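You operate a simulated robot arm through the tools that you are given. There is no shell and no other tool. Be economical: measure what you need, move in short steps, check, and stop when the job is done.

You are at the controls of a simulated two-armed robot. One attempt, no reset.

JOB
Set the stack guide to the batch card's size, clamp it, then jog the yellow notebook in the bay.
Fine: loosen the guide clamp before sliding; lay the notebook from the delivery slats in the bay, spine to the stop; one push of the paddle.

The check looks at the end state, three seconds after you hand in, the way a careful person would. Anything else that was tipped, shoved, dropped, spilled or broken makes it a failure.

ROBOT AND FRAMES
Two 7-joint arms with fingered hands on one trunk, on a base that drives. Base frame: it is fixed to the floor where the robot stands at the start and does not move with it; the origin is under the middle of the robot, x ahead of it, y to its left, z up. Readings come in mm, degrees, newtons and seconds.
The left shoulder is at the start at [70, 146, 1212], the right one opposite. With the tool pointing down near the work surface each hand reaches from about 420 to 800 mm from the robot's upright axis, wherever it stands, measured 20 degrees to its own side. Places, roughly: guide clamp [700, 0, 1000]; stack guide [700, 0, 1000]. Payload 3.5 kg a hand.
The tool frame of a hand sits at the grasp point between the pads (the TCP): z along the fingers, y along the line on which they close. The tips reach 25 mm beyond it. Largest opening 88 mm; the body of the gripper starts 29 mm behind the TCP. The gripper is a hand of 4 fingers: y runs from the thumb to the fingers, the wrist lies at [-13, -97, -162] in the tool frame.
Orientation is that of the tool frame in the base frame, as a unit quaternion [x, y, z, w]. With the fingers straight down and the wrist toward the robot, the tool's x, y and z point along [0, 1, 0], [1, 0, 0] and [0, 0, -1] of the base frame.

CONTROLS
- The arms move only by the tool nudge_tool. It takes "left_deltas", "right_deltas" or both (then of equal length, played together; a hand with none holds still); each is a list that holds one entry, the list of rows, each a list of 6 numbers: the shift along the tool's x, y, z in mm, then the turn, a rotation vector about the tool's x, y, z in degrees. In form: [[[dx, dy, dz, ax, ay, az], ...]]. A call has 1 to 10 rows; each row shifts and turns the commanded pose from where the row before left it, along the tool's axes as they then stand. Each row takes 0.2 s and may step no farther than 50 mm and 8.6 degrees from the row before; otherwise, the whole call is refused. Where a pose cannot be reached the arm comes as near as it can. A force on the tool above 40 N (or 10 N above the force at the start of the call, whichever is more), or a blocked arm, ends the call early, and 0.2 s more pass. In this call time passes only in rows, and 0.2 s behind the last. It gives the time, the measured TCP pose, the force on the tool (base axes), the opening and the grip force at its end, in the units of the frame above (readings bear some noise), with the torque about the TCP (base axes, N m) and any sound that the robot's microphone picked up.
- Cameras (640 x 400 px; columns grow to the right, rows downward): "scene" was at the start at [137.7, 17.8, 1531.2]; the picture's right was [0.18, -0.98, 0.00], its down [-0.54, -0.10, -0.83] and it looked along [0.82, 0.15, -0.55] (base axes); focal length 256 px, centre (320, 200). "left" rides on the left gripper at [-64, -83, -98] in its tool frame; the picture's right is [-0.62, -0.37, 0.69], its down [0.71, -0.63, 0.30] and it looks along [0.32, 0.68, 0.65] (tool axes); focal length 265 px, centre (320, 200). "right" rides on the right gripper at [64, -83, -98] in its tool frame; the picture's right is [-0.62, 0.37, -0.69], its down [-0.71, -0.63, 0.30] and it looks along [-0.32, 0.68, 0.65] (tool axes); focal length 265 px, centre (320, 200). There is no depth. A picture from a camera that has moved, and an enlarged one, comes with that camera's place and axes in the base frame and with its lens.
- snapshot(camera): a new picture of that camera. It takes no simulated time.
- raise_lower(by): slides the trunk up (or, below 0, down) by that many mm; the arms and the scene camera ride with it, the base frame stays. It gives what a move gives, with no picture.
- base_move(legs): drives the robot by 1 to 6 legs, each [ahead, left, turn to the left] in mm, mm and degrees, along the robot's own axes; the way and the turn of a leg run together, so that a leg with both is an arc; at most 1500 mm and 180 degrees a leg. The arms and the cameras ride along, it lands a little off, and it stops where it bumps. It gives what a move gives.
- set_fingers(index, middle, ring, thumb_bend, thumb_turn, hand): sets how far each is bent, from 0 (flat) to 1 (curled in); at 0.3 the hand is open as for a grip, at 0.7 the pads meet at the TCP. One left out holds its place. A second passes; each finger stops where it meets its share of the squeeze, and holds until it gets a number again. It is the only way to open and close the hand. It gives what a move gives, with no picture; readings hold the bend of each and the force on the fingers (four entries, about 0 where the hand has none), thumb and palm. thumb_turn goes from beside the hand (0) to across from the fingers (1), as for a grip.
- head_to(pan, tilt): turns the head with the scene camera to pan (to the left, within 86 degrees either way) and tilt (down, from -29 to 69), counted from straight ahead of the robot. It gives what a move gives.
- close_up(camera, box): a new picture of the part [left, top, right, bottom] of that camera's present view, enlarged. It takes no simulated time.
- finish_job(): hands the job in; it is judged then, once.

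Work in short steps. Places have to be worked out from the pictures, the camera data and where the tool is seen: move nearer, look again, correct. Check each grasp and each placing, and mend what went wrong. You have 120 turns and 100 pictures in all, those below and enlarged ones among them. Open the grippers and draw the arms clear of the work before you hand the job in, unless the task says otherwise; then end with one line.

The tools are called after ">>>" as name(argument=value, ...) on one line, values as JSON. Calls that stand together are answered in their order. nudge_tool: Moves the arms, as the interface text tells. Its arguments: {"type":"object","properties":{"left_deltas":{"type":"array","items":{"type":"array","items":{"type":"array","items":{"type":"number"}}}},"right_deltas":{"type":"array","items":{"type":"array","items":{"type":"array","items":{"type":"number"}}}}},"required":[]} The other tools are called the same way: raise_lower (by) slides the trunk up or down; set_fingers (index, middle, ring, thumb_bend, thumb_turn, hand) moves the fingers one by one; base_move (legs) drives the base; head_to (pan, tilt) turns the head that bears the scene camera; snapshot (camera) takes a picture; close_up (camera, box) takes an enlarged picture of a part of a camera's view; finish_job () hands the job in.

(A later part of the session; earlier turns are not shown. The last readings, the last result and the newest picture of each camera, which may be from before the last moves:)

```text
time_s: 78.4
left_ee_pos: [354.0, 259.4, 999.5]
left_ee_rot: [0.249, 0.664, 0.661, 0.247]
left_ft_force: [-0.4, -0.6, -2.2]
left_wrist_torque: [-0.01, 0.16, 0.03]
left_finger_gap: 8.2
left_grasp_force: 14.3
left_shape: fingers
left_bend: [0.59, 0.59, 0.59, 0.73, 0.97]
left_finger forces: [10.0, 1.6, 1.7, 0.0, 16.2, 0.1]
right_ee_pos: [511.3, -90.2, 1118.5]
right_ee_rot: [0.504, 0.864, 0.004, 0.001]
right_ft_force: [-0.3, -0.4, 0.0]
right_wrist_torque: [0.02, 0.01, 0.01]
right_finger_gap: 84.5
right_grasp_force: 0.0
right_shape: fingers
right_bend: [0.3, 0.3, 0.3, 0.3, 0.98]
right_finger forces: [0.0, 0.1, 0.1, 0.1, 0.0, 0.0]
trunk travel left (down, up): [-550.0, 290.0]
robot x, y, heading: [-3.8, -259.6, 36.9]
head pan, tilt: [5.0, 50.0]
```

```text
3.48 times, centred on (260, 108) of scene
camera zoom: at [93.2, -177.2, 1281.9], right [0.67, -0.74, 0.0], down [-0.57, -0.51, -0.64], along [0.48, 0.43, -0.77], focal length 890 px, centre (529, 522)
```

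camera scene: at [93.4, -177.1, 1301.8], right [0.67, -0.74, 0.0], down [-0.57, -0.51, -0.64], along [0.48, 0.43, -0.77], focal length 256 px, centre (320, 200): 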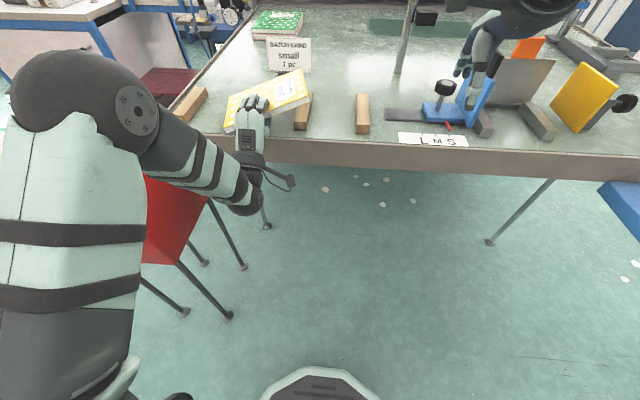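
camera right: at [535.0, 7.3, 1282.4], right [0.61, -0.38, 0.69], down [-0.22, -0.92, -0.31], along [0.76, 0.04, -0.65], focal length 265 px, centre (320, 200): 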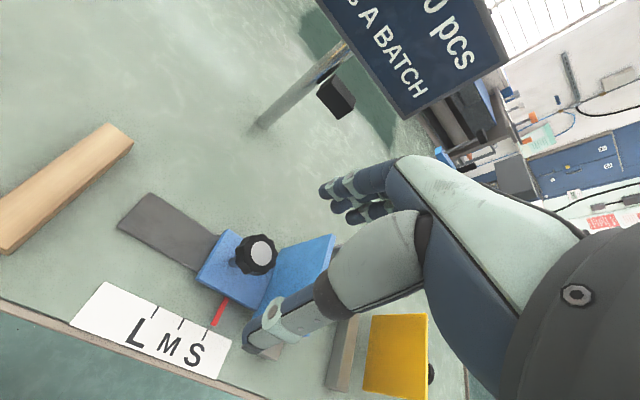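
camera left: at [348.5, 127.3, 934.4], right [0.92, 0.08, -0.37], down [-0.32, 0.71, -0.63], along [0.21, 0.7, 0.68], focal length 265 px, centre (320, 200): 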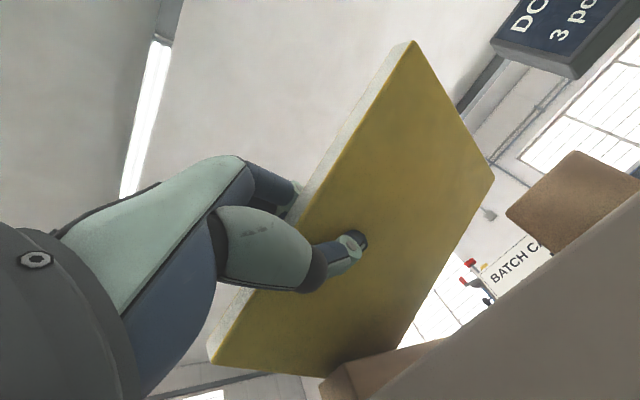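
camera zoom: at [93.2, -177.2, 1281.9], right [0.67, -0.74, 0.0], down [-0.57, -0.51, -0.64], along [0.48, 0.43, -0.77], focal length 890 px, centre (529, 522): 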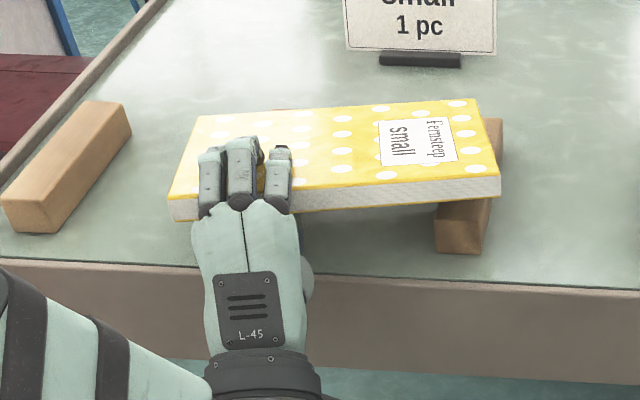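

The notebook hangs nearly level, with its nose slightly down. I lift 60 mm more, back off from the table, unyaw 12° and pitch the nose up 8°.

>>> raise_lower(by=60)

>>> base_move(legs=[[-110, 0, 0], [-110, 0, 0]])

>>> nudge_tool(left_deltas=[[[0, 0, 0, -2, -3, 0], [0, 0, 0, -2, -3, 0], [0, 0, 0, -2, -3, 0], [0, 0, 0, -2, -3, 0], [0, 0, 0, 0, 0, 0]]])

>>> snapshot(camera="scene")

```text
time_s: 79.4
left_ee_pos: [354.5, 260.2, 1059.0]
left_ee_rot: [0.25, 0.663, 0.661, 0.248]
left_ft_force: [-1.0, 0.6, -2.8]
left_wrist_torque: [-0.03, 0.19, -0.02]
left_finger_gap: 8.4
left_grasp_force: 14.5
left_shape: fingers
left_bend: [0.59, 0.59, 0.59, 0.73, 0.97]
left_finger forces: [10.0, 1.8, 1.7, 0.0, 16.1, 0.0]
right_ee_pos: [510.1, -90.3, 1177.5]
right_ee_rot: [0.504, 0.864, 0.004, 0.0]
right_ft_force: [-0.4, 0.2, 0.0]
right_wrist_torque: [-0.03, 0.0, -0.03]
right_finger_gap: 84.8
right_grasp_force: 0.0
right_shape: fingers
right_bend: [0.3, 0.3, 0.3, 0.3, 0.98]
right_finger forces: [0.0, 0.1, 0.0, 0.0, 0.0, 0.0]
trunk travel left (down, up): [-610.0, 230.0]
robot x, y, heading: [-6.7, -261.6, 37.0]
head pan, tilt: [5.0, 50.0]
```

```text
time_s: 81.4
left_ee_pos: [180.6, 125.9, 1059.8]
left_ee_rot: [0.249, 0.663, 0.661, 0.248]
left_ft_force: [-0.1, -0.7, -2.7]
left_wrist_torque: [-0.07, 0.19, -0.02]
left_finger_gap: 8.1
left_grasp_force: 14.9
left_shape: fingers
left_bend: [0.59, 0.59, 0.59, 0.73, 0.97]
left_finger forces: [10.1, 1.7, 1.8, 0.0, 16.0, 0.1]
right_ee_pos: [337.2, -222.5, 1176.3]
right_ee_rot: [0.506, 0.863, 0.004, 0.0]
right_ft_force: [-0.6, -0.3, -0.1]
right_wrist_torque: [0.02, -0.01, 0.0]
right_finger_gap: 84.7
right_grasp_force: 0.1
right_shape: fingers
right_bend: [0.3, 0.3, 0.3, 0.3, 0.98]
right_finger forces: [0.1, 0.0, 0.0, 0.1, 0.1, 0.0]
trunk travel left (down, up): [-610.0, 230.0]
robot x, y, heading: [-184.2, -394.5, 36.9]
head pan, tilt: [5.0, 50.0]
```

```text
time_s: 82.6
left_ee_pos: [180.1, 126.6, 1059.8]
left_ee_rot: [0.3, 0.585, 0.676, 0.333]
left_ft_force: [-0.5, 0.2, -3.1]
left_wrist_torque: [-0.03, 0.17, -0.03]
left_finger_gap: 8.0
left_grasp_force: 14.5
left_shape: fingers
left_bend: [0.59, 0.59, 0.59, 0.73, 0.97]
left_finger forces: [10.0, 1.7, 1.7, 0.1, 16.1, 0.1]
right_ee_pos: [337.2, -223.6, 1176.8]
right_ee_rot: [0.506, 0.862, 0.004, 0.0]
right_ft_force: [-0.3, -0.6, 0.1]
right_wrist_torque: [0.02, -0.02, -0.01]
right_finger_gap: 84.5
right_grasp_force: 0.0
right_shape: fingers
right_bend: [0.3, 0.3, 0.3, 0.3, 0.98]
right_finger forces: [0.1, 0.1, 0.0, 0.1, 0.0, 0.0]
trunk travel left (down, up): [-610.0, 230.0]
robot x, y, heading: [-181.1, -392.5, 36.9]
head pan, tilt: [5.0, 50.0]
```

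```text
23 pictures are left
camera scene: at [-82.3, -309.3, 1342.0], right [0.67, -0.74, 0.0], down [-0.57, -0.51, -0.64], along [0.48, 0.43, -0.77], focal length 256 px, centre (320, 200)
```

scene: 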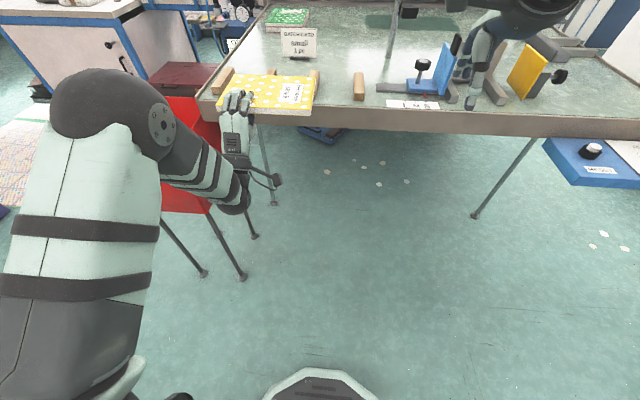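

The grip is stable. I drive 570 mm right to line up with the bay.

>>> base_move(legs=[[0, -285, 0], [0, -285, 0]])

>>> snapshot(camera="scene")

```text
time_s: 86.2
left_ee_pos: [517.9, -323.8, 1059.6]
left_ee_rot: [0.298, 0.586, 0.676, 0.332]
left_ft_force: [0.1, -0.1, -3.3]
left_wrist_torque: [-0.04, 0.17, -0.01]
left_finger_gap: 8.1
left_grasp_force: 14.8
left_shape: fingers
left_bend: [0.59, 0.59, 0.59, 0.73, 0.97]
left_finger forces: [10.0, 1.6, 1.5, 0.0, 16.1, 0.0]
right_ee_pos: [675.4, -672.8, 1177.4]
right_ee_rot: [0.504, 0.864, 0.003, 0.001]
right_ft_force: [0.2, -1.1, 0.2]
right_wrist_torque: [0.01, -0.01, -0.01]
right_finger_gap: 84.7
right_grasp_force: 0.1
right_shape: fingers
right_bend: [0.3, 0.3, 0.3, 0.3, 0.98]
right_finger forces: [0.0, 0.0, 0.0, 0.1, 0.0, 0.1]
trunk travel left (down, up): [-610.0, 230.0]
robot x, y, heading: [158.2, -845.6, 36.8]
head pan, tilt: [5.0, 50.0]
```

```text
22 pictures are left
camera scene: at [257.5, -760.6, 1341.9], right [0.67, -0.74, 0.0], down [-0.57, -0.51, -0.64], along [0.48, 0.43, -0.77], focal length 256 px, centre (320, 200)
```

scene: 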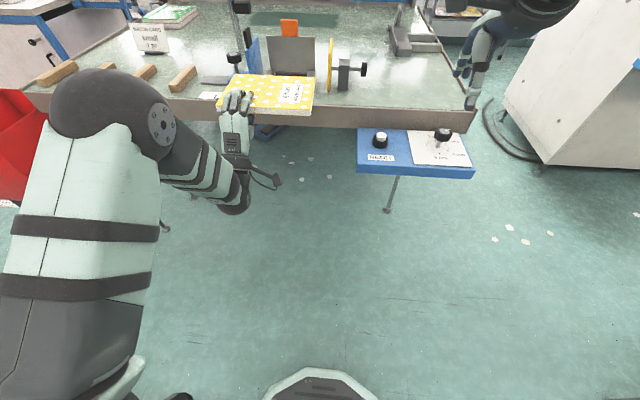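

Nearly aligned with the bay. I zoom in to measure the notebook against it.

>>> close_up(camera="scene", box=[190, 10, 390, 135])

```text
3.20 times, centred on (290, 72) of scene
camera zoom: at [257.5, -760.6, 1341.9], right [0.67, -0.74, 0.0], down [-0.57, -0.51, -0.64], along [0.48, 0.43, -0.77], focal length 819 px, centre (416, 608)
```

zoom: 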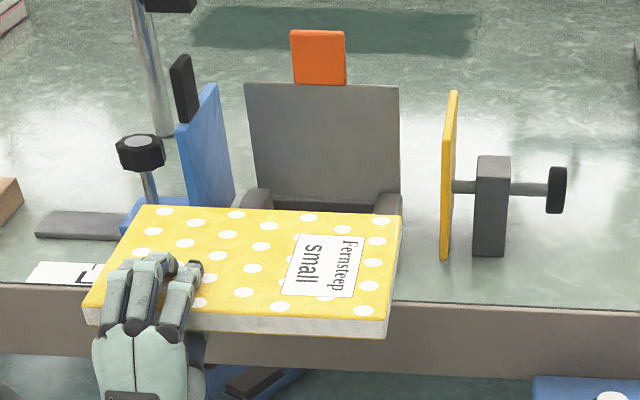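

The notebook is level, nearly square, and laterally inside the bay (guide face V about 495, paddle about 722, notebook about 513–704). I lower 60 mm and drive 205 mm forward.

>>> raise_lower(by=-55)

>>> base_move(legs=[[205, 0, 0]])

>>> close_up(camera="scene", box=[180, 40, 420, 190])

```text
time_s: 87.1
left_ee_pos: [518.2, -324.5, 1004.9]
left_ee_rot: [0.299, 0.586, 0.676, 0.332]
left_ft_force: [0.3, -0.3, -2.7]
left_wrist_torque: [0.01, 0.15, 0.01]
left_finger_gap: 8.1
left_grasp_force: 14.5
left_shape: fingers
left_bend: [0.59, 0.59, 0.59, 0.73, 0.97]
left_finger forces: [9.9, 1.7, 1.7, 0.1, 16.1, 0.1]
right_ee_pos: [675.8, -674.0, 1122.4]
right_ee_rot: [0.505, 0.863, 0.004, 0.001]
right_ft_force: [-0.4, 0.1, 0.0]
right_wrist_torque: [-0.01, 0.01, -0.05]
right_finger_gap: 84.8
right_grasp_force: 0.1
right_shape: fingers
right_bend: [0.3, 0.3, 0.3, 0.3, 0.98]
right_finger forces: [0.0, 0.0, 0.1, 0.1, 0.1, 0.0]
trunk travel left (down, up): [-555.0, 285.0]
robot x, y, heading: [156.5, -843.2, 37.0]
head pan, tilt: [5.0, 50.0]
```

```text
time_s: 88.7
left_ee_pos: [679.4, -200.0, 1005.3]
left_ee_rot: [0.298, 0.587, 0.677, 0.331]
left_ft_force: [0.1, 0.2, -2.4]
left_wrist_torque: [0.01, 0.17, 0.02]
left_finger_gap: 7.8
left_grasp_force: 14.6
left_shape: fingers
left_bend: [0.59, 0.59, 0.59, 0.73, 0.97]
left_finger forces: [10.0, 1.8, 1.7, 0.0, 16.1, 0.0]
right_ee_pos: [838.7, -549.1, 1122.5]
right_ee_rot: [0.503, 0.864, 0.003, 0.001]
right_ft_force: [1.3, -0.4, 0.2]
right_wrist_torque: [-0.03, 0.01, 0.0]
right_finger_gap: 84.5
right_grasp_force: 0.0
right_shape: fingers
right_bend: [0.3, 0.3, 0.3, 0.3, 0.98]
right_finger forces: [0.0, 0.0, 0.1, 0.0, 0.1, 0.1]
trunk travel left (down, up): [-555.0, 285.0]
robot x, y, heading: [326.4, -725.2, 37.2]
head pan, tilt: [5.0, 50.0]
```

```text
2.67 times, centred on (300, 115) of scene
camera zoom: at [421.5, -637.3, 1286.9], right [0.67, -0.74, 0.0], down [-0.57, -0.51, -0.64], along [0.48, 0.43, -0.77], focal length 682 px, centre (373, 427)
```

zoom: 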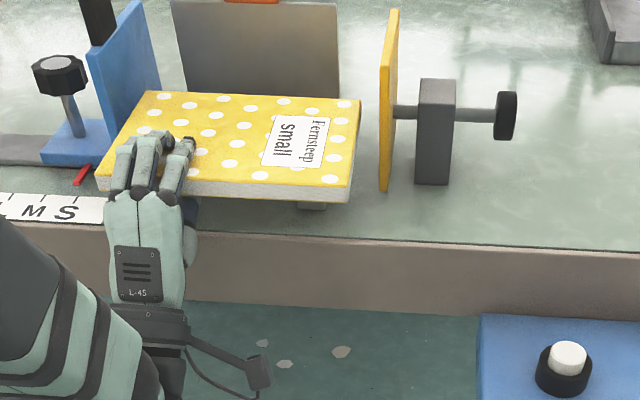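

The notebook is between guide and paddle, about 25 mm above the rails, with roughly 15–20 mm clear on each side. I move 29 mm forward with the arm and then lower 20 mm.

>>> nudge_tool(left_deltas=[[[0, -1.4, 10, 0, 0, 0], [0, -1.4, 10, 0, 0, 0], [0, -1.3, 9, 0, 0, 0], [0, 0, 0, 0, 0, 0]]])

>>> raise_lower(by=-18)

>>> close_up(camera="scene", box=[180, 40, 420, 190])

>>> snapshot(camera="left")

```text
time_s: 89.7
left_ee_pos: [706.0, -183.3, 1003.9]
left_ee_rot: [0.299, 0.586, 0.676, 0.331]
left_ft_force: [-0.4, 0.0, -3.0]
left_wrist_torque: [0.0, 0.14, 0.01]
left_finger_gap: 8.1
left_grasp_force: 15.2
left_shape: fingers
left_bend: [0.59, 0.59, 0.59, 0.73, 0.97]
left_finger forces: [10.0, 1.7, 1.7, 0.0, 16.2, 0.1]
right_ee_pos: [839.3, -548.6, 1122.9]
right_ee_rot: [0.504, 0.864, 0.004, 0.001]
right_ft_force: [-0.5, 0.9, 0.0]
right_wrist_torque: [-0.01, -0.01, -0.01]
right_finger_gap: 84.4
right_grasp_force: 0.0
right_shape: fingers
right_bend: [0.3, 0.3, 0.3, 0.3, 0.98]
right_finger forces: [0.0, 0.0, 0.1, 0.0, 0.0, 0.1]
trunk travel left (down, up): [-555.0, 285.0]
robot x, y, heading: [321.4, -719.9, 37.2]
head pan, tilt: [5.0, 50.0]
```

```text
time_s: 90.4
left_ee_pos: [705.6, -183.7, 987.1]
left_ee_rot: [0.299, 0.586, 0.676, 0.332]
left_ft_force: [0.3, -0.5, -2.2]
left_wrist_torque: [-0.03, 0.19, 0.01]
left_finger_gap: 8.1
left_grasp_force: 15.3
left_shape: fingers
left_bend: [0.59, 0.59, 0.59, 0.73, 0.97]
left_finger forces: [10.1, 1.7, 1.7, 0.0, 16.9, 0.0]
right_ee_pos: [839.3, -550.0, 1104.6]
right_ee_rot: [0.503, 0.864, 0.004, 0.001]
right_ft_force: [0.4, 0.9, 0.2]
right_wrist_torque: [0.02, 0.0, 0.01]
right_finger_gap: 84.5
right_grasp_force: 0.1
right_shape: fingers
right_bend: [0.3, 0.3, 0.3, 0.3, 0.98]
right_finger forces: [0.1, 0.0, 0.0, 0.0, 0.0, 0.0]
trunk travel left (down, up): [-537.0, 303.0]
robot x, y, heading: [319.7, -722.0, 37.2]
head pan, tilt: [5.0, 50.0]
```

```text
2.67 times, centred on (300, 115) of scene
camera zoom: at [421.2, -637.6, 1268.9], right [0.67, -0.74, 0.0], down [-0.57, -0.51, -0.64], along [0.48, 0.43, -0.77], focal length 682 px, centre (373, 427)
```

zoom: 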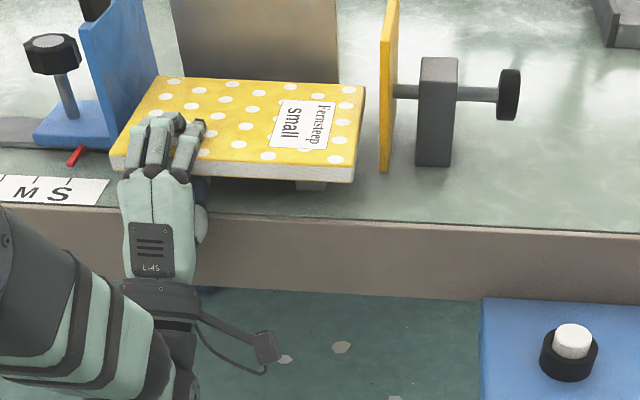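

```text
18 pictures are left
camera left: at [675.0, -285.5, 888.5], right [0.96, -0.05, -0.28], down [-0.13, 0.81, -0.57], along [0.26, 0.58, 0.77], focal length 265 px, centre (320, 200)
```

left: 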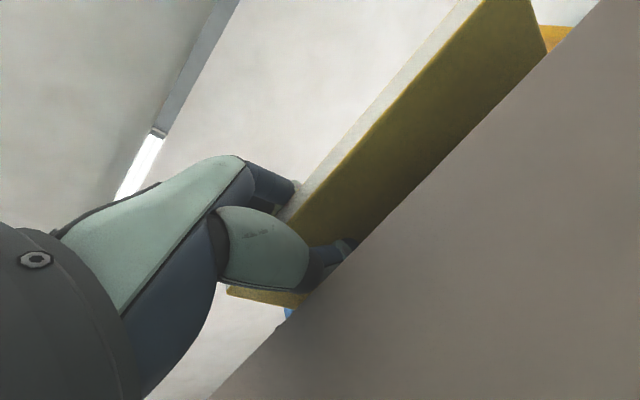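

Clear so far. I lower 5 mm more and check for contact.

>>> raise_lower(by=-5)

>>> raise_lower(by=-3)

>>> close_up(camera="scene", box=[180, 40, 420, 190])

```text
time_s: 90.9
left_ee_pos: [702.7, -184.3, 985.2]
left_ee_rot: [0.297, 0.585, 0.678, 0.332]
left_ft_force: [-2.9, -0.7, 10.0]
left_wrist_torque: [-0.23, 0.37, 0.0]
left_finger_gap: 7.9
left_grasp_force: 23.4
left_shape: fingers
left_bend: [0.58, 0.59, 0.59, 0.72, 0.97]
left_finger forces: [11.8, 2.2, 2.1, 0.0, 31.0, 0.0]
right_ee_pos: [837.9, -551.0, 1100.1]
right_ee_rot: [0.504, 0.864, 0.005, 0.001]
right_ft_force: [-0.6, -0.4, 0.2]
right_wrist_torque: [-0.02, -0.04, -0.03]
right_finger_gap: 84.7
right_grasp_force: 0.1
right_shape: fingers
right_bend: [0.3, 0.3, 0.3, 0.3, 0.98]
right_finger forces: [0.1, 0.0, 0.1, 0.0, 0.1, 0.0]
trunk travel left (down, up): [-532.0, 308.0]
robot x, y, heading: [322.9, -717.0, 37.4]
head pan, tilt: [5.0, 50.0]
```

```text
time_s: 91.4
left_ee_pos: [701.8, -187.0, 983.3]
left_ee_rot: [0.297, 0.584, 0.679, 0.332]
left_ft_force: [-6.7, -6.0, 14.1]
left_wrist_torque: [-0.39, 0.57, -0.04]
left_finger_gap: 7.7
left_grasp_force: 27.9
left_shape: fingers
left_bend: [0.57, 0.59, 0.58, 0.72, 0.97]
left_finger forces: [12.6, 2.5, 2.2, 0.1, 37.9, 0.1]
right_ee_pos: [836.4, -551.6, 1098.6]
right_ee_rot: [0.504, 0.864, 0.006, 0.002]
right_ft_force: [0.4, -0.3, 0.0]
right_wrist_torque: [0.02, 0.02, 0.01]
right_finger_gap: 84.4
right_grasp_force: 0.0
right_shape: fingers
right_bend: [0.3, 0.3, 0.3, 0.3, 0.98]
right_finger forces: [0.1, 0.0, 0.0, 0.0, 0.0, 0.0]
trunk travel left (down, up): [-529.0, 311.0]
robot x, y, heading: [321.5, -723.8, 36.8]
head pan, tilt: [5.0, 50.0]
```

```text
2.67 times, centred on (300, 115) of scene
camera zoom: at [417.9, -641.1, 1261.6], right [0.67, -0.74, 0.0], down [-0.57, -0.51, -0.65], along [0.48, 0.43, -0.76], focal length 682 px, centre (373, 427)
```

zoom: 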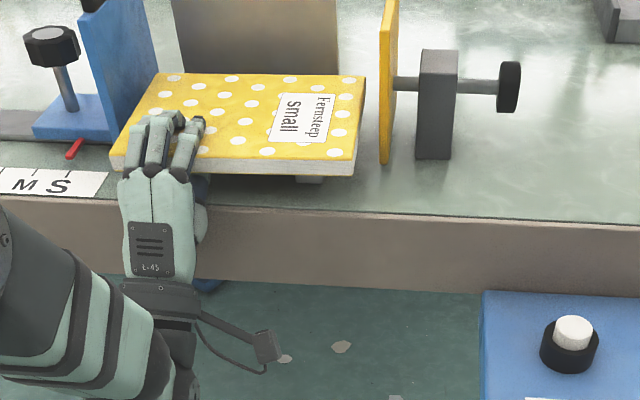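

The thumb is touching the table edge, so I raise 4 mm to unload it. The notebook is then about 7 mm above the rails. I open gently so it settles.

>>> raise_lower(by=4)

>>> set_fingers(hand="left", index=0.5, middle=0.5, ring=0.5, thumb_bend=0.58)

>>> close_up(camera="scene", box=[180, 40, 420, 190])

```text
time_s: 92.0
left_ee_pos: [702.7, -185.7, 983.0]
left_ee_rot: [0.299, 0.587, 0.676, 0.331]
left_ft_force: [-9.4, -6.7, 2.9]
left_wrist_torque: [-0.28, 0.54, -0.04]
left_finger_gap: 8.0
left_grasp_force: 21.3
left_shape: fingers
left_bend: [0.57, 0.59, 0.58, 0.72, 0.97]
left_finger forces: [10.4, 1.7, 1.9, 0.0, 29.1, 0.0]
right_ee_pos: [836.7, -551.2, 1102.4]
right_ee_rot: [0.504, 0.864, 0.006, 0.001]
right_ft_force: [0.2, -0.6, 0.5]
right_wrist_torque: [0.02, 0.01, 0.04]
right_finger_gap: 84.2
right_grasp_force: 0.1
right_shape: fingers
right_bend: [0.3, 0.3, 0.3, 0.3, 0.98]
right_finger forces: [0.0, 0.0, 0.0, 0.0, 0.0, 0.0]
trunk travel left (down, up): [-533.0, 307.0]
robot x, y, heading: [323.7, -721.3, 36.8]
head pan, tilt: [5.0, 50.0]
```

```text
time_s: 93.0
left_ee_pos: [703.8, -186.8, 984.5]
left_ee_rot: [0.298, 0.585, 0.677, 0.332]
left_ft_force: [-3.2, -4.1, 12.2]
left_wrist_torque: [-0.33, 0.34, -0.01]
left_finger_gap: 29.8
left_grasp_force: 7.8
left_shape: fingers
left_bend: [0.5, 0.5, 0.5, 0.55, 0.98]
left_finger forces: [0.1, 0.0, 0.0, 0.1, 16.8, 0.0]
right_ee_pos: [836.6, -551.6, 1102.4]
right_ee_rot: [0.504, 0.864, 0.005, 0.0]
right_ft_force: [0.5, 0.2, 0.6]
right_wrist_torque: [0.04, 0.01, 0.01]
right_finger_gap: 84.6
right_grasp_force: 0.1
right_shape: fingers
right_bend: [0.3, 0.3, 0.3, 0.3, 0.98]
right_finger forces: [0.0, 0.0, 0.0, 0.0, 0.1, 0.0]
trunk travel left (down, up): [-533.0, 307.0]
robot x, y, heading: [322.2, -717.9, 37.1]
head pan, tilt: [5.0, 50.0]
```

```text
2.67 times, centred on (300, 115) of scene
camera zoom: at [419.1, -640.5, 1265.4], right [0.67, -0.74, 0.0], down [-0.57, -0.51, -0.65], along [0.48, 0.43, -0.76], focal length 682 px, centre (373, 427)
```

zoom: 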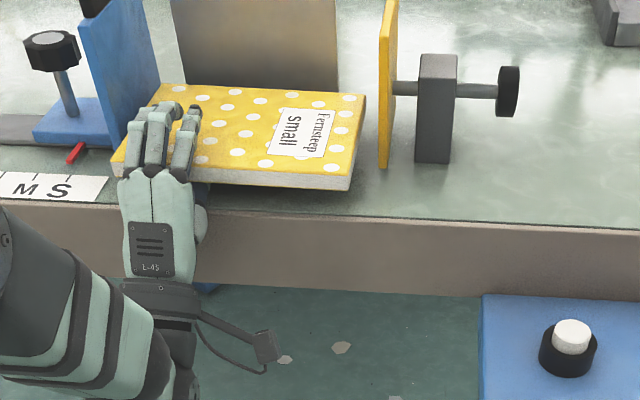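

The notebook is down on the rails. I withdraw the left hand straight back in small steps.

>>> nudge_tool(left_deltas=[[[0, 1.4, -10, 0, 0, 0], [0, 1.4, -10, 0, 0, 0], [0, 1.4, -10, 0, 0, 0], [0, 1.4, -10, 0, 0, 0], [0, 1.4, -10, 0, 0, 0], [0, 1.4, -10, 0, 0, 0], [0, 0, 0, 0, 0, 0]]])

>>> close_up(camera="scene", box=[180, 40, 420, 190])

```text
time_s: 94.6
left_ee_pos: [673.5, -207.5, 985.4]
left_ee_rot: [0.298, 0.586, 0.677, 0.331]
left_ft_force: [0.3, -0.2, -0.2]
left_wrist_torque: [0.02, 0.02, -0.04]
left_finger_gap: 33.6
left_grasp_force: 0.1
left_shape: fingers
left_bend: [0.5, 0.5, 0.5, 0.57, 0.98]
left_finger forces: [0.1, 0.0, 0.0, 0.0, 0.1, 0.0]
left hand out of reach, approached as far as the arm can: row 4, 5, 6
right_ee_pos: [839.7, -549.9, 1099.8]
right_ee_rot: [0.503, 0.864, 0.004, 0.0]
right_ft_force: [-0.1, -0.5, -0.5]
right_wrist_torque: [-0.02, 0.02, 0.01]
right_finger_gap: 84.6
right_grasp_force: 0.1
right_shape: fingers
right_bend: [0.3, 0.3, 0.3, 0.3, 0.98]
right_finger forces: [0.0, 0.1, 0.1, 0.0, 0.1, 0.0]
trunk travel left (down, up): [-533.0, 307.0]
robot x, y, heading: [324.0, -722.9, 37.3]
head pan, tilt: [5.0, 50.0]
```

```text
2.67 times, centred on (300, 115) of scene
camera zoom: at [421.2, -637.7, 1265.0], right [0.67, -0.74, 0.0], down [-0.57, -0.51, -0.64], along [0.48, 0.43, -0.77], focal length 682 px, centre (373, 427)
```

zoom: 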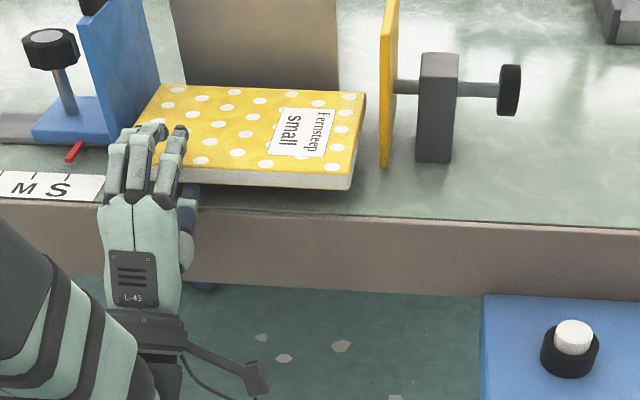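

The notebook stayed put, with its spine at U about 586 and the stop at about 600–610. I back the base off, bring the fingertips together into a blunt pusher, and centre it on the notebook's front edge.

>>> base_move(legs=[[-60, 0, 0]])

>>> set_fingers(hand="left", index=0.7, middle=0.7, ring=0.7, thumb_bend=0.68)

>>> nudge_tool(left_deltas=[[[-10, 0, 5, 2, 0, 0], [-10, 0, 5, 2, 0, 0], [-8, 0, 5, 2, 0, 0], [-8, 0, 5, 2, 0, 0], [0, 0, 0, 0, 0, 0]]])

>>> close_up(camera="scene", box=[180, 20, 420, 170])

```text
time_s: 95.5
left_ee_pos: [623.9, -244.6, 986.1]
left_ee_rot: [0.298, 0.587, 0.677, 0.331]
left_ft_force: [-0.4, -0.4, -0.7]
left_wrist_torque: [0.0, 0.03, 0.0]
left_finger_gap: 33.5
left_grasp_force: 0.0
left_shape: fingers
left_bend: [0.5, 0.5, 0.5, 0.57, 0.98]
left_finger forces: [0.1, 0.1, 0.0, 0.0, 0.1, 0.0]
right_ee_pos: [790.0, -587.0, 1101.0]
right_ee_rot: [0.503, 0.864, 0.004, 0.001]
right_ft_force: [0.2, 0.3, 0.9]
right_wrist_torque: [0.01, -0.03, -0.02]
right_finger_gap: 84.5
right_grasp_force: 0.0
right_shape: fingers
right_bend: [0.3, 0.3, 0.3, 0.3, 0.98]
right_finger forces: [0.1, 0.0, 0.0, 0.1, 0.0, 0.0]
trunk travel left (down, up): [-533.0, 307.0]
robot x, y, heading: [276.8, -758.0, 37.1]
head pan, tilt: [5.0, 50.0]
```

```text
time_s: 96.5
left_ee_pos: [624.6, -243.9, 986.0]
left_ee_rot: [0.299, 0.586, 0.676, 0.332]
left_ft_force: [-0.3, 0.2, 0.4]
left_wrist_torque: [0.02, -0.02, 0.02]
left_finger_gap: 1.0
left_grasp_force: 0.0
left_shape: fingers
left_bend: [0.7, 0.7, 0.7, 0.68, 0.98]
left_finger forces: [0.0, 0.0, 0.0, 0.1, 0.0, 0.0]
right_ee_pos: [790.3, -586.6, 1100.5]
right_ee_rot: [0.504, 0.864, 0.005, 0.003]
right_ft_force: [-0.4, -0.6, 0.5]
right_wrist_torque: [-0.02, -0.01, 0.01]
right_finger_gap: 84.6
right_grasp_force: 0.0
right_shape: fingers
right_bend: [0.3, 0.3, 0.3, 0.3, 0.98]
right_finger forces: [0.0, 0.0, 0.1, 0.0, 0.0, 0.1]
trunk travel left (down, up): [-533.0, 307.0]
robot x, y, heading: [275.9, -755.9, 37.0]
head pan, tilt: [5.0, 50.0]
```

```text
time_s: 97.8
left_ee_pos: [661.5, -261.3, 987.3]
left_ee_rot: [0.32, 0.633, 0.634, 0.309]
left_ft_force: [0.2, -0.4, 0.1]
left_wrist_torque: [-0.04, -0.03, -0.01]
left_finger_gap: 1.0
left_grasp_force: 0.1
left_shape: fingers
left_bend: [0.7, 0.7, 0.7, 0.68, 0.98]
left_finger forces: [0.0, 0.0, 0.0, 0.1, 0.0, 0.1]
right_ee_pos: [790.6, -586.8, 1100.7]
right_ee_rot: [0.504, 0.864, 0.003, 0.0]
right_ft_force: [0.2, -0.1, -0.5]
right_wrist_torque: [-0.02, 0.02, -0.01]
right_finger_gap: 84.3
right_grasp_force: 0.0
right_shape: fingers
right_bend: [0.3, 0.3, 0.3, 0.3, 0.98]
right_finger forces: [0.0, 0.0, 0.1, 0.1, 0.0, 0.0]
trunk travel left (down, up): [-533.0, 307.0]
robot x, y, heading: [274.1, -757.3, 37.1]
head pan, tilt: [5.0, 50.0]
```

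```text
2.67 times, centred on (300, 95) of scene
camera zoom: at [372.3, -674.5, 1265.0], right [0.67, -0.74, 0.0], down [-0.57, -0.51, -0.64], along [0.48, 0.43, -0.77], focal length 682 px, centre (373, 480)
```

zoom: 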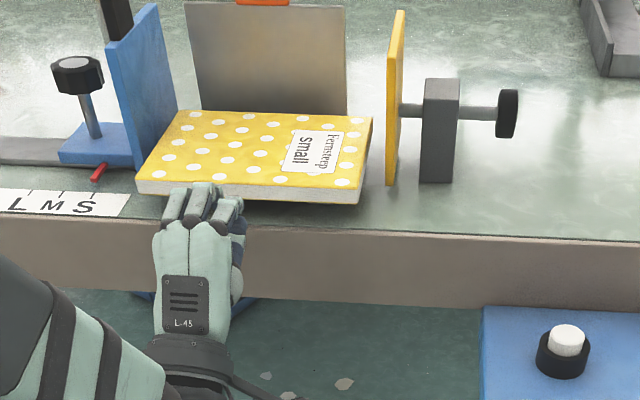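

The pusher is centred (V about 605). I lower 9 mm to the notebook's mid-height and move forward to the edge.

>>> raise_lower(by=-9)

>>> nudge_tool(left_deltas=[[[0, 0, 10, 0, 0, 0], [0, 0, 10, 0, 0, 0], [0, 0, 10, 0, 0, 0], [0, 0, 6, 0, 0, 0], [0, 0, 6, 0, 0, 0], [0, 0, 4, 0, 0, 0], [0, 0, 0, 0, 0, 0]]])

>>> close_up(camera="scene", box=[180, 20, 420, 170])

```text
time_s: 98.3
left_ee_pos: [661.3, -260.5, 979.4]
left_ee_rot: [0.321, 0.632, 0.633, 0.311]
left_ft_force: [-0.4, 1.0, -1.0]
left_wrist_torque: [0.0, -0.01, 0.03]
left_finger_gap: 1.1
left_grasp_force: 0.1
left_shape: fingers
left_bend: [0.7, 0.7, 0.7, 0.68, 0.98]
left_finger forces: [0.0, 0.0, 0.1, 0.0, 0.0, 0.0]
right_ee_pos: [790.1, -585.9, 1090.8]
right_ee_rot: [0.504, 0.864, 0.004, 0.001]
right_ft_force: [0.5, 0.7, 0.0]
right_wrist_torque: [0.03, -0.01, -0.03]
right_finger_gap: 84.5
right_grasp_force: 0.1
right_shape: fingers
right_bend: [0.3, 0.3, 0.3, 0.3, 0.98]
right_finger forces: [0.1, 0.1, 0.1, 0.1, 0.1, 0.0]
trunk travel left (down, up): [-524.0, 316.0]
robot x, y, heading: [276.2, -761.4, 37.1]
head pan, tilt: [5.0, 50.0]
```

```text
time_s: 99.9
left_ee_pos: [698.8, -232.1, 978.5]
left_ee_rot: [0.32, 0.632, 0.634, 0.309]
left_ft_force: [-0.8, -0.7, -0.3]
left_wrist_torque: [-0.01, 0.01, -0.04]
left_finger_gap: 0.8
left_grasp_force: 0.6
left_shape: fingers
left_bend: [0.7, 0.7, 0.7, 0.68, 0.98]
left_finger forces: [0.6, 0.1, 0.0, 0.0, 0.0, 0.1]
right_ee_pos: [790.0, -586.4, 1092.6]
right_ee_rot: [0.503, 0.864, 0.005, 0.002]
right_ft_force: [-1.0, 0.3, 0.5]
right_wrist_torque: [0.0, 0.02, -0.01]
right_finger_gap: 84.3
right_grasp_force: 0.1
right_shape: fingers
right_bend: [0.3, 0.3, 0.3, 0.3, 0.98]
right_finger forces: [0.0, 0.0, 0.1, 0.0, 0.0, 0.0]
trunk travel left (down, up): [-524.0, 316.0]
robot x, y, heading: [275.8, -757.2, 37.1]
head pan, tilt: [5.0, 50.0]
```

```text
2.67 times, centred on (300, 95) of scene
camera zoom: at [372.1, -674.7, 1256.0], right [0.67, -0.74, 0.0], down [-0.57, -0.51, -0.64], along [0.48, 0.43, -0.77], focal length 682 px, centre (373, 480)
```

zoom: 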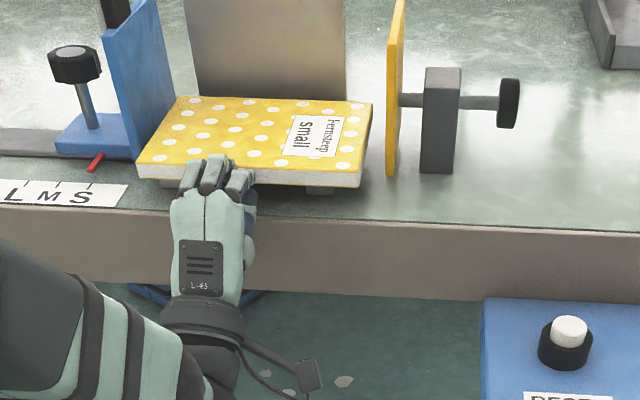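

First touch. I push forward in 4 mm steps and watch the force for the stop.

>>> nudge_tool(left_deltas=[[[0, 0, 4, 0, 0, 0], [0, 0, 4, 0, 0, 0], [0, 0, 4, 0, 0, 0], [0, 0, 0, 0, 0, 0]]])

>>> nudge_tool(left_deltas=[[[0, 0, 4, 0, 0, 0], [0, 0, 0, 0, 0, 0]]])

>>> nudge_tool(left_deltas=[[[0, 0, 4, 0, 0, 0], [0, 0, 0, 0, 0, 0]]])

>>> close_up(camera="scene", box=[180, 20, 420, 170])

```text
time_s: 100.9
left_ee_pos: [707.7, -225.3, 978.9]
left_ee_rot: [0.32, 0.632, 0.634, 0.31]
left_ft_force: [-1.2, -0.1, 0.3]
left_wrist_torque: [0.03, -0.04, 0.0]
left_finger_gap: 0.5
left_grasp_force: 0.5
left_shape: fingers
left_bend: [0.7, 0.7, 0.7, 0.68, 0.98]
left_finger forces: [0.4, 0.4, 0.0, 0.1, 0.1, 0.0]
right_ee_pos: [790.3, -585.8, 1092.2]
right_ee_rot: [0.503, 0.864, 0.004, 0.002]
right_ft_force: [-0.2, -0.8, -0.6]
right_wrist_torque: [0.01, 0.0, 0.01]
right_finger_gap: 84.3
right_grasp_force: 0.1
right_shape: fingers
right_bend: [0.3, 0.3, 0.3, 0.3, 0.98]
right_finger forces: [0.0, 0.0, 0.0, 0.0, 0.1, 0.0]
trunk travel left (down, up): [-524.0, 316.0]
robot x, y, heading: [276.0, -759.1, 36.9]
head pan, tilt: [5.0, 50.0]
```

```text
time_s: 101.5
left_ee_pos: [710.3, -224.0, 978.5]
left_ee_rot: [0.32, 0.632, 0.634, 0.31]
left_ft_force: [-1.3, -1.2, 0.2]
left_wrist_torque: [-0.02, -0.02, -0.03]
left_finger_gap: 0.6
left_grasp_force: 0.7
left_shape: fingers
left_bend: [0.7, 0.7, 0.7, 0.68, 0.98]
left_finger forces: [0.5, 0.3, 0.1, 0.0, 0.1, 0.0]
right_ee_pos: [790.2, -586.8, 1092.3]
right_ee_rot: [0.504, 0.864, 0.004, 0.002]
right_ft_force: [0.2, -0.3, -0.4]
right_wrist_torque: [-0.03, -0.02, 0.02]
right_finger_gap: 84.6
right_grasp_force: 0.1
right_shape: fingers
right_bend: [0.3, 0.3, 0.3, 0.3, 0.98]
right_finger forces: [0.1, 0.0, 0.1, 0.1, 0.0, 0.0]
trunk travel left (down, up): [-524.0, 316.0]
robot x, y, heading: [275.0, -758.3, 36.9]
head pan, tilt: [5.0, 50.0]
```

```text
time_s: 102.1
left_ee_pos: [713.8, -220.7, 978.4]
left_ee_rot: [0.322, 0.632, 0.634, 0.309]
left_ft_force: [-1.4, 0.7, -0.3]
left_wrist_torque: [0.0, -0.03, 0.0]
left_finger_gap: 0.7
left_grasp_force: 0.3
left_shape: fingers
left_bend: [0.7, 0.7, 0.7, 0.68, 0.98]
left_finger forces: [0.5, 0.1, 0.0, 0.0, 0.1, 0.0]
right_ee_pos: [791.1, -585.1, 1091.8]
right_ee_rot: [0.503, 0.864, 0.004, 0.001]
right_ft_force: [-0.4, -0.2, -0.5]
right_wrist_torque: [-0.02, 0.04, -0.03]
right_finger_gap: 84.5
right_grasp_force: 0.0
right_shape: fingers
right_bend: [0.3, 0.3, 0.3, 0.3, 0.98]
right_finger forces: [0.1, 0.0, 0.0, 0.0, 0.1, 0.1]
trunk travel left (down, up): [-524.0, 316.0]
robot x, y, heading: [272.2, -758.0, 37.1]
head pan, tilt: [5.0, 50.0]
```

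```text
2.67 times, centred on (300, 95) of scene
camera zoom: at [372.1, -674.7, 1256.0], right [0.67, -0.74, 0.0], down [-0.57, -0.51, -0.64], along [0.48, 0.43, -0.77], focal length 682 px, centre (373, 480)
```

zoom: 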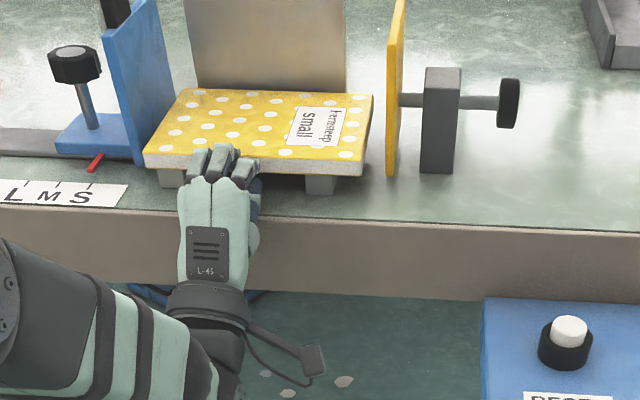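

It slides with about 1 N. I continue in 3 mm steps until it meets the stop.

>>> nudge_tool(left_deltas=[[[0, 0, 3, 0, 0, 0], [0, 0, 0, 0, 0, 0]]])

>>> nudge_tool(left_deltas=[[[0, 0, 3, 0, 0, 0], [0, 0, 0, 0, 0, 0]]])

>>> nudge_tool(left_deltas=[[[0, 0, 3, 0, 0, 0], [0, 0, 0, 0, 0, 0]]])

```text
time_s: 102.7
left_ee_pos: [715.4, -218.8, 977.7]
left_ee_rot: [0.322, 0.632, 0.633, 0.311]
left_ft_force: [-1.3, -0.8, -0.1]
left_wrist_torque: [0.02, 0.0, -0.01]
left_finger_gap: 0.8
left_grasp_force: 0.5
left_shape: fingers
left_bend: [0.7, 0.7, 0.7, 0.68, 0.98]
left_finger forces: [0.7, 0.3, 0.0, 0.0, 0.0, 0.0]
right_ee_pos: [791.1, -587.1, 1091.7]
right_ee_rot: [0.504, 0.864, 0.005, 0.001]
right_ft_force: [-0.4, 0.2, -0.8]
right_wrist_torque: [-0.01, 0.03, -0.03]
right_finger_gap: 84.5
right_grasp_force: 0.1
right_shape: fingers
right_bend: [0.3, 0.3, 0.3, 0.3, 0.98]
right_finger forces: [0.1, 0.0, 0.1, 0.0, 0.0, 0.1]
trunk travel left (down, up): [-524.0, 316.0]
robot x, y, heading: [274.9, -760.7, 37.2]
head pan, tilt: [5.0, 50.0]
```

```text
time_s: 103.3
left_ee_pos: [718.3, -216.4, 977.9]
left_ee_rot: [0.32, 0.632, 0.634, 0.309]
left_ft_force: [-0.9, -0.3, 0.4]
left_wrist_torque: [0.03, -0.03, -0.01]
left_finger_gap: 0.3
left_grasp_force: 0.6
left_shape: fingers
left_bend: [0.7, 0.7, 0.7, 0.68, 0.98]
left_finger forces: [0.6, 0.2, 0.0, 0.1, 0.1, 0.0]
right_ee_pos: [789.2, -586.1, 1091.1]
right_ee_rot: [0.504, 0.864, 0.005, 0.002]
right_ft_force: [1.0, -0.6, 0.0]
right_wrist_torque: [-0.03, -0.03, -0.03]
right_finger_gap: 84.9
right_grasp_force: 0.1
right_shape: fingers
right_bend: [0.3, 0.3, 0.3, 0.3, 0.98]
right_finger forces: [0.0, 0.0, 0.0, 0.0, 0.0, 0.0]
trunk travel left (down, up): [-524.0, 316.0]
robot x, y, heading: [276.2, -760.6, 37.0]
head pan, tilt: [5.0, 50.0]
```

```text
time_s: 103.9
left_ee_pos: [721.1, -214.8, 976.9]
left_ee_rot: [0.32, 0.632, 0.634, 0.31]
left_ft_force: [-2.2, -0.7, 0.5]
left_wrist_torque: [0.04, -0.01, -0.02]
left_finger_gap: 0.5
left_grasp_force: 0.1
left_shape: fingers
left_bend: [0.7, 0.7, 0.7, 0.68, 0.98]
left_finger forces: [0.6, 0.4, 0.0, 0.0, 0.0, 0.1]
right_ee_pos: [789.7, -586.4, 1091.0]
right_ee_rot: [0.504, 0.863, 0.005, 0.002]
right_ft_force: [-0.4, -0.4, 0.1]
right_wrist_torque: [-0.02, 0.01, 0.01]
right_finger_gap: 84.7
right_grasp_force: 0.1
right_shape: fingers
right_bend: [0.3, 0.3, 0.3, 0.3, 0.98]
right_finger forces: [0.0, 0.0, 0.1, 0.2, 0.0, 0.0]
trunk travel left (down, up): [-524.0, 316.0]
robot x, y, heading: [274.0, -759.9, 37.2]
head pan, tilt: [5.0, 50.0]
```

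Still sliding freely, so I keep going.

>>> nudge_tool(left_deltas=[[[0, 0, 3, 0, 0, 0], [0, 0, 0, 0, 0, 0]]])

>>> nudge_tool(left_deltas=[[[0, 0, 3, 0, 0, 0], [0, 0, 0, 0, 0, 0]]])

>>> close_up(camera="scene", box=[220, 20, 360, 110])

```text
time_s: 104.5
left_ee_pos: [720.9, -214.6, 980.1]
left_ee_rot: [0.32, 0.632, 0.635, 0.309]
left_ft_force: [-7.8, -3.3, 1.3]
left_wrist_torque: [0.02, -0.05, -0.02]
left_finger_gap: 0.1
left_grasp_force: 4.3
left_shape: fingers
left_bend: [0.7, 0.7, 0.7, 0.68, 0.98]
left_finger forces: [7.0, 1.0, 0.1, 0.1, 0.0, 0.1]
right_ee_pos: [789.0, -587.1, 1091.9]
right_ee_rot: [0.503, 0.864, 0.006, 0.001]
right_ft_force: [0.6, 0.4, 0.1]
right_wrist_torque: [-0.03, -0.03, -0.05]
right_finger_gap: 84.7
right_grasp_force: 0.0
right_shape: fingers
right_bend: [0.3, 0.3, 0.3, 0.3, 0.98]
right_finger forces: [0.0, 0.1, 0.0, 0.0, 0.1, 0.0]
trunk travel left (down, up): [-524.0, 316.0]
robot x, y, heading: [276.0, -757.1, 37.1]
head pan, tilt: [5.0, 50.0]
```

```text
time_s: 105.1
left_ee_pos: [722.9, -213.2, 980.8]
left_ee_rot: [0.32, 0.631, 0.635, 0.311]
left_ft_force: [-14.4, -8.9, 2.6]
left_wrist_torque: [0.07, -0.09, -0.1]
left_finger_gap: 0.0
left_grasp_force: 8.7
left_shape: fingers
left_bend: [0.71, 0.71, 0.7, 0.68, 0.98]
left_finger forces: [15.1, 1.8, 0.0, 0.1, 0.1, 0.0]
right_ee_pos: [787.2, -588.6, 1093.0]
right_ee_rot: [0.504, 0.864, 0.006, 0.001]
right_ft_force: [0.4, -0.2, 0.1]
right_wrist_torque: [-0.01, -0.04, 0.0]
right_finger_gap: 84.6
right_grasp_force: 0.0
right_shape: fingers
right_bend: [0.3, 0.3, 0.3, 0.3, 0.98]
right_finger forces: [0.0, 0.0, 0.0, 0.0, 0.1, 0.0]
trunk travel left (down, up): [-524.0, 316.0]
robot x, y, heading: [274.1, -757.0, 37.3]
head pan, tilt: [5.0, 50.0]
```

```text
4.44 times, centred on (290, 65) of scene
camera zoom: at [368.4, -677.2, 1256.5], right [0.67, -0.74, 0.0], down [-0.57, -0.51, -0.65], along [0.48, 0.43, -0.76], focal length 1137 px, centre (453, 800)
```

zoom: 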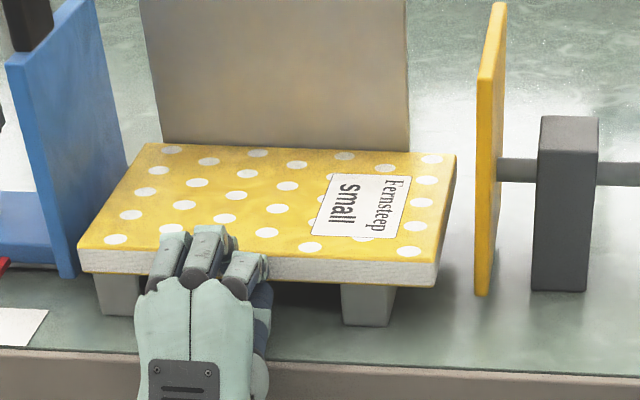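

The notebook's spine is now flush against the stop (14 N contact). I retract the left hand and raise the trunk so both hands are clear, then move the base forward so the right hand can reach the paddle knob (about U 561, V 826, z 1001).

>>> nudge_tool(left_deltas=[[[0, 0, -15, 0, 0, 0], [0, 0, -20, 0, 0, 0], [0, 0, -20, 0, 0, 0], [0, 0, 0, 0, 0, 0]]])

>>> raise_lower(by=220)

>>> base_move(legs=[[90, 0, 0]])

>>> head_to(pan=-5, tilt=50)

>>> snapshot(camera="scene")

```text
time_s: 106.1
left_ee_pos: [680.4, -244.8, 975.6]
left_ee_rot: [0.321, 0.632, 0.634, 0.31]
left_ft_force: [0.3, -0.3, 0.3]
left_wrist_torque: [0.02, 0.01, 0.0]
left_finger_gap: 0.6
left_grasp_force: 0.1
left_shape: fingers
left_bend: [0.7, 0.7, 0.7, 0.68, 0.98]
left_finger forces: [0.1, 0.0, 0.1, 0.1, 0.0, 0.0]
right_ee_pos: [790.5, -586.7, 1090.8]
right_ee_rot: [0.504, 0.864, 0.003, 0.001]
right_ft_force: [0.1, -1.0, 0.0]
right_wrist_torque: [0.02, 0.0, -0.01]
right_finger_gap: 84.8
right_grasp_force: 0.1
right_shape: fingers
right_bend: [0.3, 0.3, 0.3, 0.3, 0.98]
right_finger forces: [0.0, 0.0, 0.1, 0.2, 0.1, 0.0]
trunk travel left (down, up): [-524.0, 316.0]
robot x, y, heading: [274.5, -755.9, 36.7]
head pan, tilt: [5.0, 50.0]
```

```text
time_s: 108.5
left_ee_pos: [681.1, -244.3, 1196.4]
left_ee_rot: [0.32, 0.632, 0.634, 0.31]
left_ft_force: [-0.5, -0.3, -0.4]
left_wrist_torque: [0.03, 0.0, 0.0]
left_finger_gap: 0.5
left_grasp_force: 0.1
left_shape: fingers
left_bend: [0.7, 0.7, 0.7, 0.68, 0.98]
left_finger forces: [0.1, 0.1, 0.0, 0.0, 0.0, 0.0]
right_ee_pos: [791.1, -586.7, 1311.0]
right_ee_rot: [0.504, 0.864, 0.003, 0.001]
right_ft_force: [0.2, 1.2, 0.3]
right_wrist_torque: [-0.03, -0.04, -0.02]
right_finger_gap: 84.3
right_grasp_force: 0.0
right_shape: fingers
right_bend: [0.3, 0.3, 0.3, 0.3, 0.98]
right_finger forces: [0.2, 0.1, 0.0, 0.1, 0.0, 0.0]
trunk travel left (down, up): [-744.0, 96.0]
robot x, y, heading: [277.1, -758.5, 37.1]
head pan, tilt: [5.0, 50.0]
```

```text
time_s: 109.6
left_ee_pos: [750.0, -191.0, 1199.4]
left_ee_rot: [0.32, 0.631, 0.635, 0.311]
left_ft_force: [-0.5, -0.2, 0.1]
left_wrist_torque: [0.0, 0.01, -0.01]
left_finger_gap: 0.4
left_grasp_force: 0.0
left_shape: fingers
left_bend: [0.7, 0.7, 0.7, 0.68, 0.98]
left_finger forces: [0.0, 0.0, 0.1, 0.1, 0.1, 0.0]
right_ee_pos: [860.9, -533.2, 1313.3]
right_ee_rot: [0.504, 0.864, 0.005, 0.002]
right_ft_force: [-0.1, 0.3, 0.0]
right_wrist_torque: [0.03, -0.03, -0.01]
right_finger_gap: 84.4
right_grasp_force: 0.0
right_shape: fingers
right_bend: [0.3, 0.3, 0.3, 0.3, 0.98]
right_finger forces: [0.0, 0.1, 0.1, 0.0, 0.0, 0.1]
trunk travel left (down, up): [-744.0, 96.0]
robot x, y, heading: [342.6, -705.6, 37.2]
head pan, tilt: [5.0, 50.0]
```

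```text
time_s: 110.3
left_ee_pos: [753.7, -189.0, 1196.4]
left_ee_rot: [0.32, 0.633, 0.634, 0.309]
left_ft_force: [0.4, 0.2, -0.4]
left_wrist_torque: [0.02, 0.0, 0.03]
left_finger_gap: 0.5
left_grasp_force: 0.0
left_shape: fingers
left_bend: [0.7, 0.7, 0.7, 0.68, 0.98]
left_finger forces: [0.1, 0.1, 0.0, 0.1, 0.0, 0.0]
right_ee_pos: [863.4, -530.8, 1311.3]
right_ee_rot: [0.503, 0.864, 0.003, 0.001]
right_ft_force: [-0.3, -0.7, 0.9]
right_wrist_torque: [0.03, -0.01, 0.01]
right_finger_gap: 84.6
right_grasp_force: 0.0
right_shape: fingers
right_bend: [0.3, 0.3, 0.3, 0.3, 0.98]
right_finger forces: [0.0, 0.0, 0.0, 0.1, 0.0, 0.0]
trunk travel left (down, up): [-744.0, 96.0]
robot x, y, heading: [345.3, -702.2, 37.0]
head pan, tilt: [-5.0, 50.0]
```

```text
10 pictures are left
camera scene: at [454.0, -629.3, 1475.8], right [0.53, -0.85, 0.0], down [-0.65, -0.41, -0.64], along [0.54, 0.34, -0.77], focal length 256 px, centre (320, 200)
```

scene: 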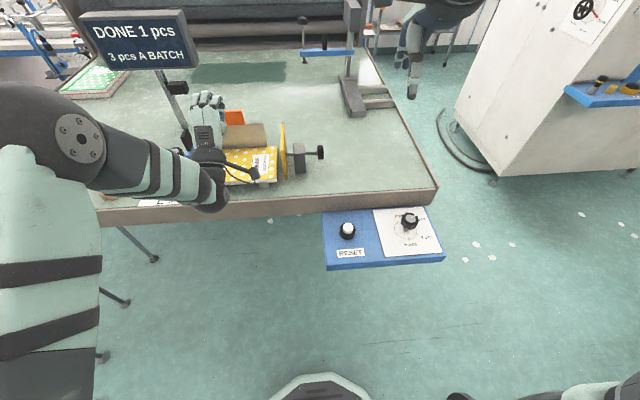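

The counter sees the notebook (1 pc) and the view confirms the knob at about U 563, V 825. I close the right fingers into a pusher and bring the hand to the right of the knob, staying above first.

>>> set_fingers(hand="right", index=0.7, middle=0.7, ring=0.7, thumb_bend=0.68)

>>> nudge_tool(right_deltas=[[[0, 0, 0, 0, 0, -7.2], [7.2, 27.2, 38, 0, 0, 0], [7.2, 27.2, 38, 0, 0, 0], [7.2, 27.2, 38, 0, 0, 0], [7.2, 27.2, 38, 0, 0, 0], [7.2, 27.2, 38, 0, 0, 0], [7.2, 27.2, 38, 0, 0, 0], [7.2, 27.2, 38, 0, 0, 0], [0, 0, 0, 0, 0, 0]]])

>>> close_up(camera="scene", box=[200, 60, 400, 185])

```text
time_s: 111.3
left_ee_pos: [754.2, -190.0, 1197.2]
left_ee_rot: [0.321, 0.632, 0.634, 0.31]
left_ft_force: [0.4, -1.4, 0.1]
left_wrist_torque: [0.01, -0.01, 0.0]
left_finger_gap: 0.3
left_grasp_force: 0.1
left_shape: fingers
left_bend: [0.7, 0.7, 0.7, 0.68, 0.98]
left_finger forces: [0.0, 0.0, 0.1, 0.0, 0.0, 0.0]
right_ee_pos: [863.1, -531.5, 1312.2]
right_ee_rot: [0.503, 0.864, 0.005, 0.001]
right_ft_force: [0.3, -0.1, 0.5]
right_wrist_torque: [-0.01, 0.04, 0.0]
right_finger_gap: 0.8
right_grasp_force: 0.0
right_shape: fingers
right_bend: [0.7, 0.7, 0.7, 0.68, 0.98]
right_finger forces: [0.0, 0.0, 0.0, 0.1, 0.0, 0.0]
trunk travel left (down, up): [-744.0, 96.0]
robot x, y, heading: [346.0, -701.9, 36.8]
head pan, tilt: [-5.0, 50.0]
```

```text
time_s: 113.3
left_ee_pos: [752.8, -190.0, 1198.2]
left_ee_rot: [0.319, 0.632, 0.635, 0.309]
left_ft_force: [-0.1, 0.5, -0.1]
left_wrist_torque: [0.03, 0.05, 0.01]
left_finger_gap: 0.4
left_grasp_force: 0.0
left_shape: fingers
left_bend: [0.7, 0.7, 0.7, 0.68, 0.98]
left_finger forces: [0.1, 0.1, 0.0, 0.0, 0.1, 0.1]
right_ee_pos: [988.2, -376.2, 1046.0]
right_ee_rot: [0.449, 0.893, 0.004, 0.001]
right_ft_force: [-0.2, 0.1, 0.4]
right_wrist_torque: [0.01, -0.01, -0.01]
right_finger_gap: 0.9
right_grasp_force: 0.1
right_shape: fingers
right_bend: [0.7, 0.7, 0.7, 0.68, 0.98]
right_finger forces: [0.1, 0.0, 0.0, 0.1, 0.0, 0.0]
trunk travel left (down, up): [-744.0, 96.0]
robot x, y, heading: [343.4, -700.7, 37.1]
head pan, tilt: [-5.0, 50.0]
```

```text
3.20 times, centred on (300, 122) of scene
camera zoom: at [452.0, -631.2, 1476.1], right [0.53, -0.85, 0.0], down [-0.65, -0.41, -0.64], along [0.54, 0.34, -0.77], focal length 819 px, centre (384, 448)
```

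zoom: 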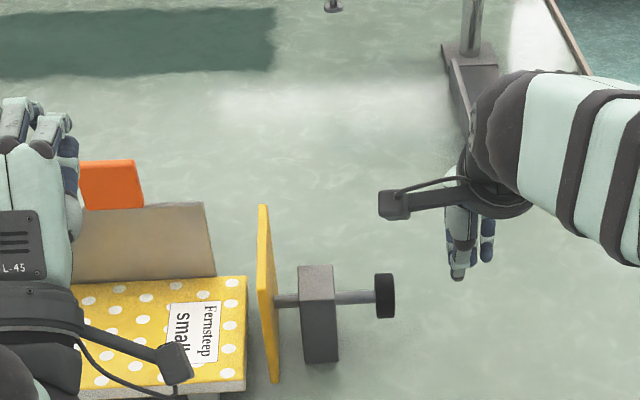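

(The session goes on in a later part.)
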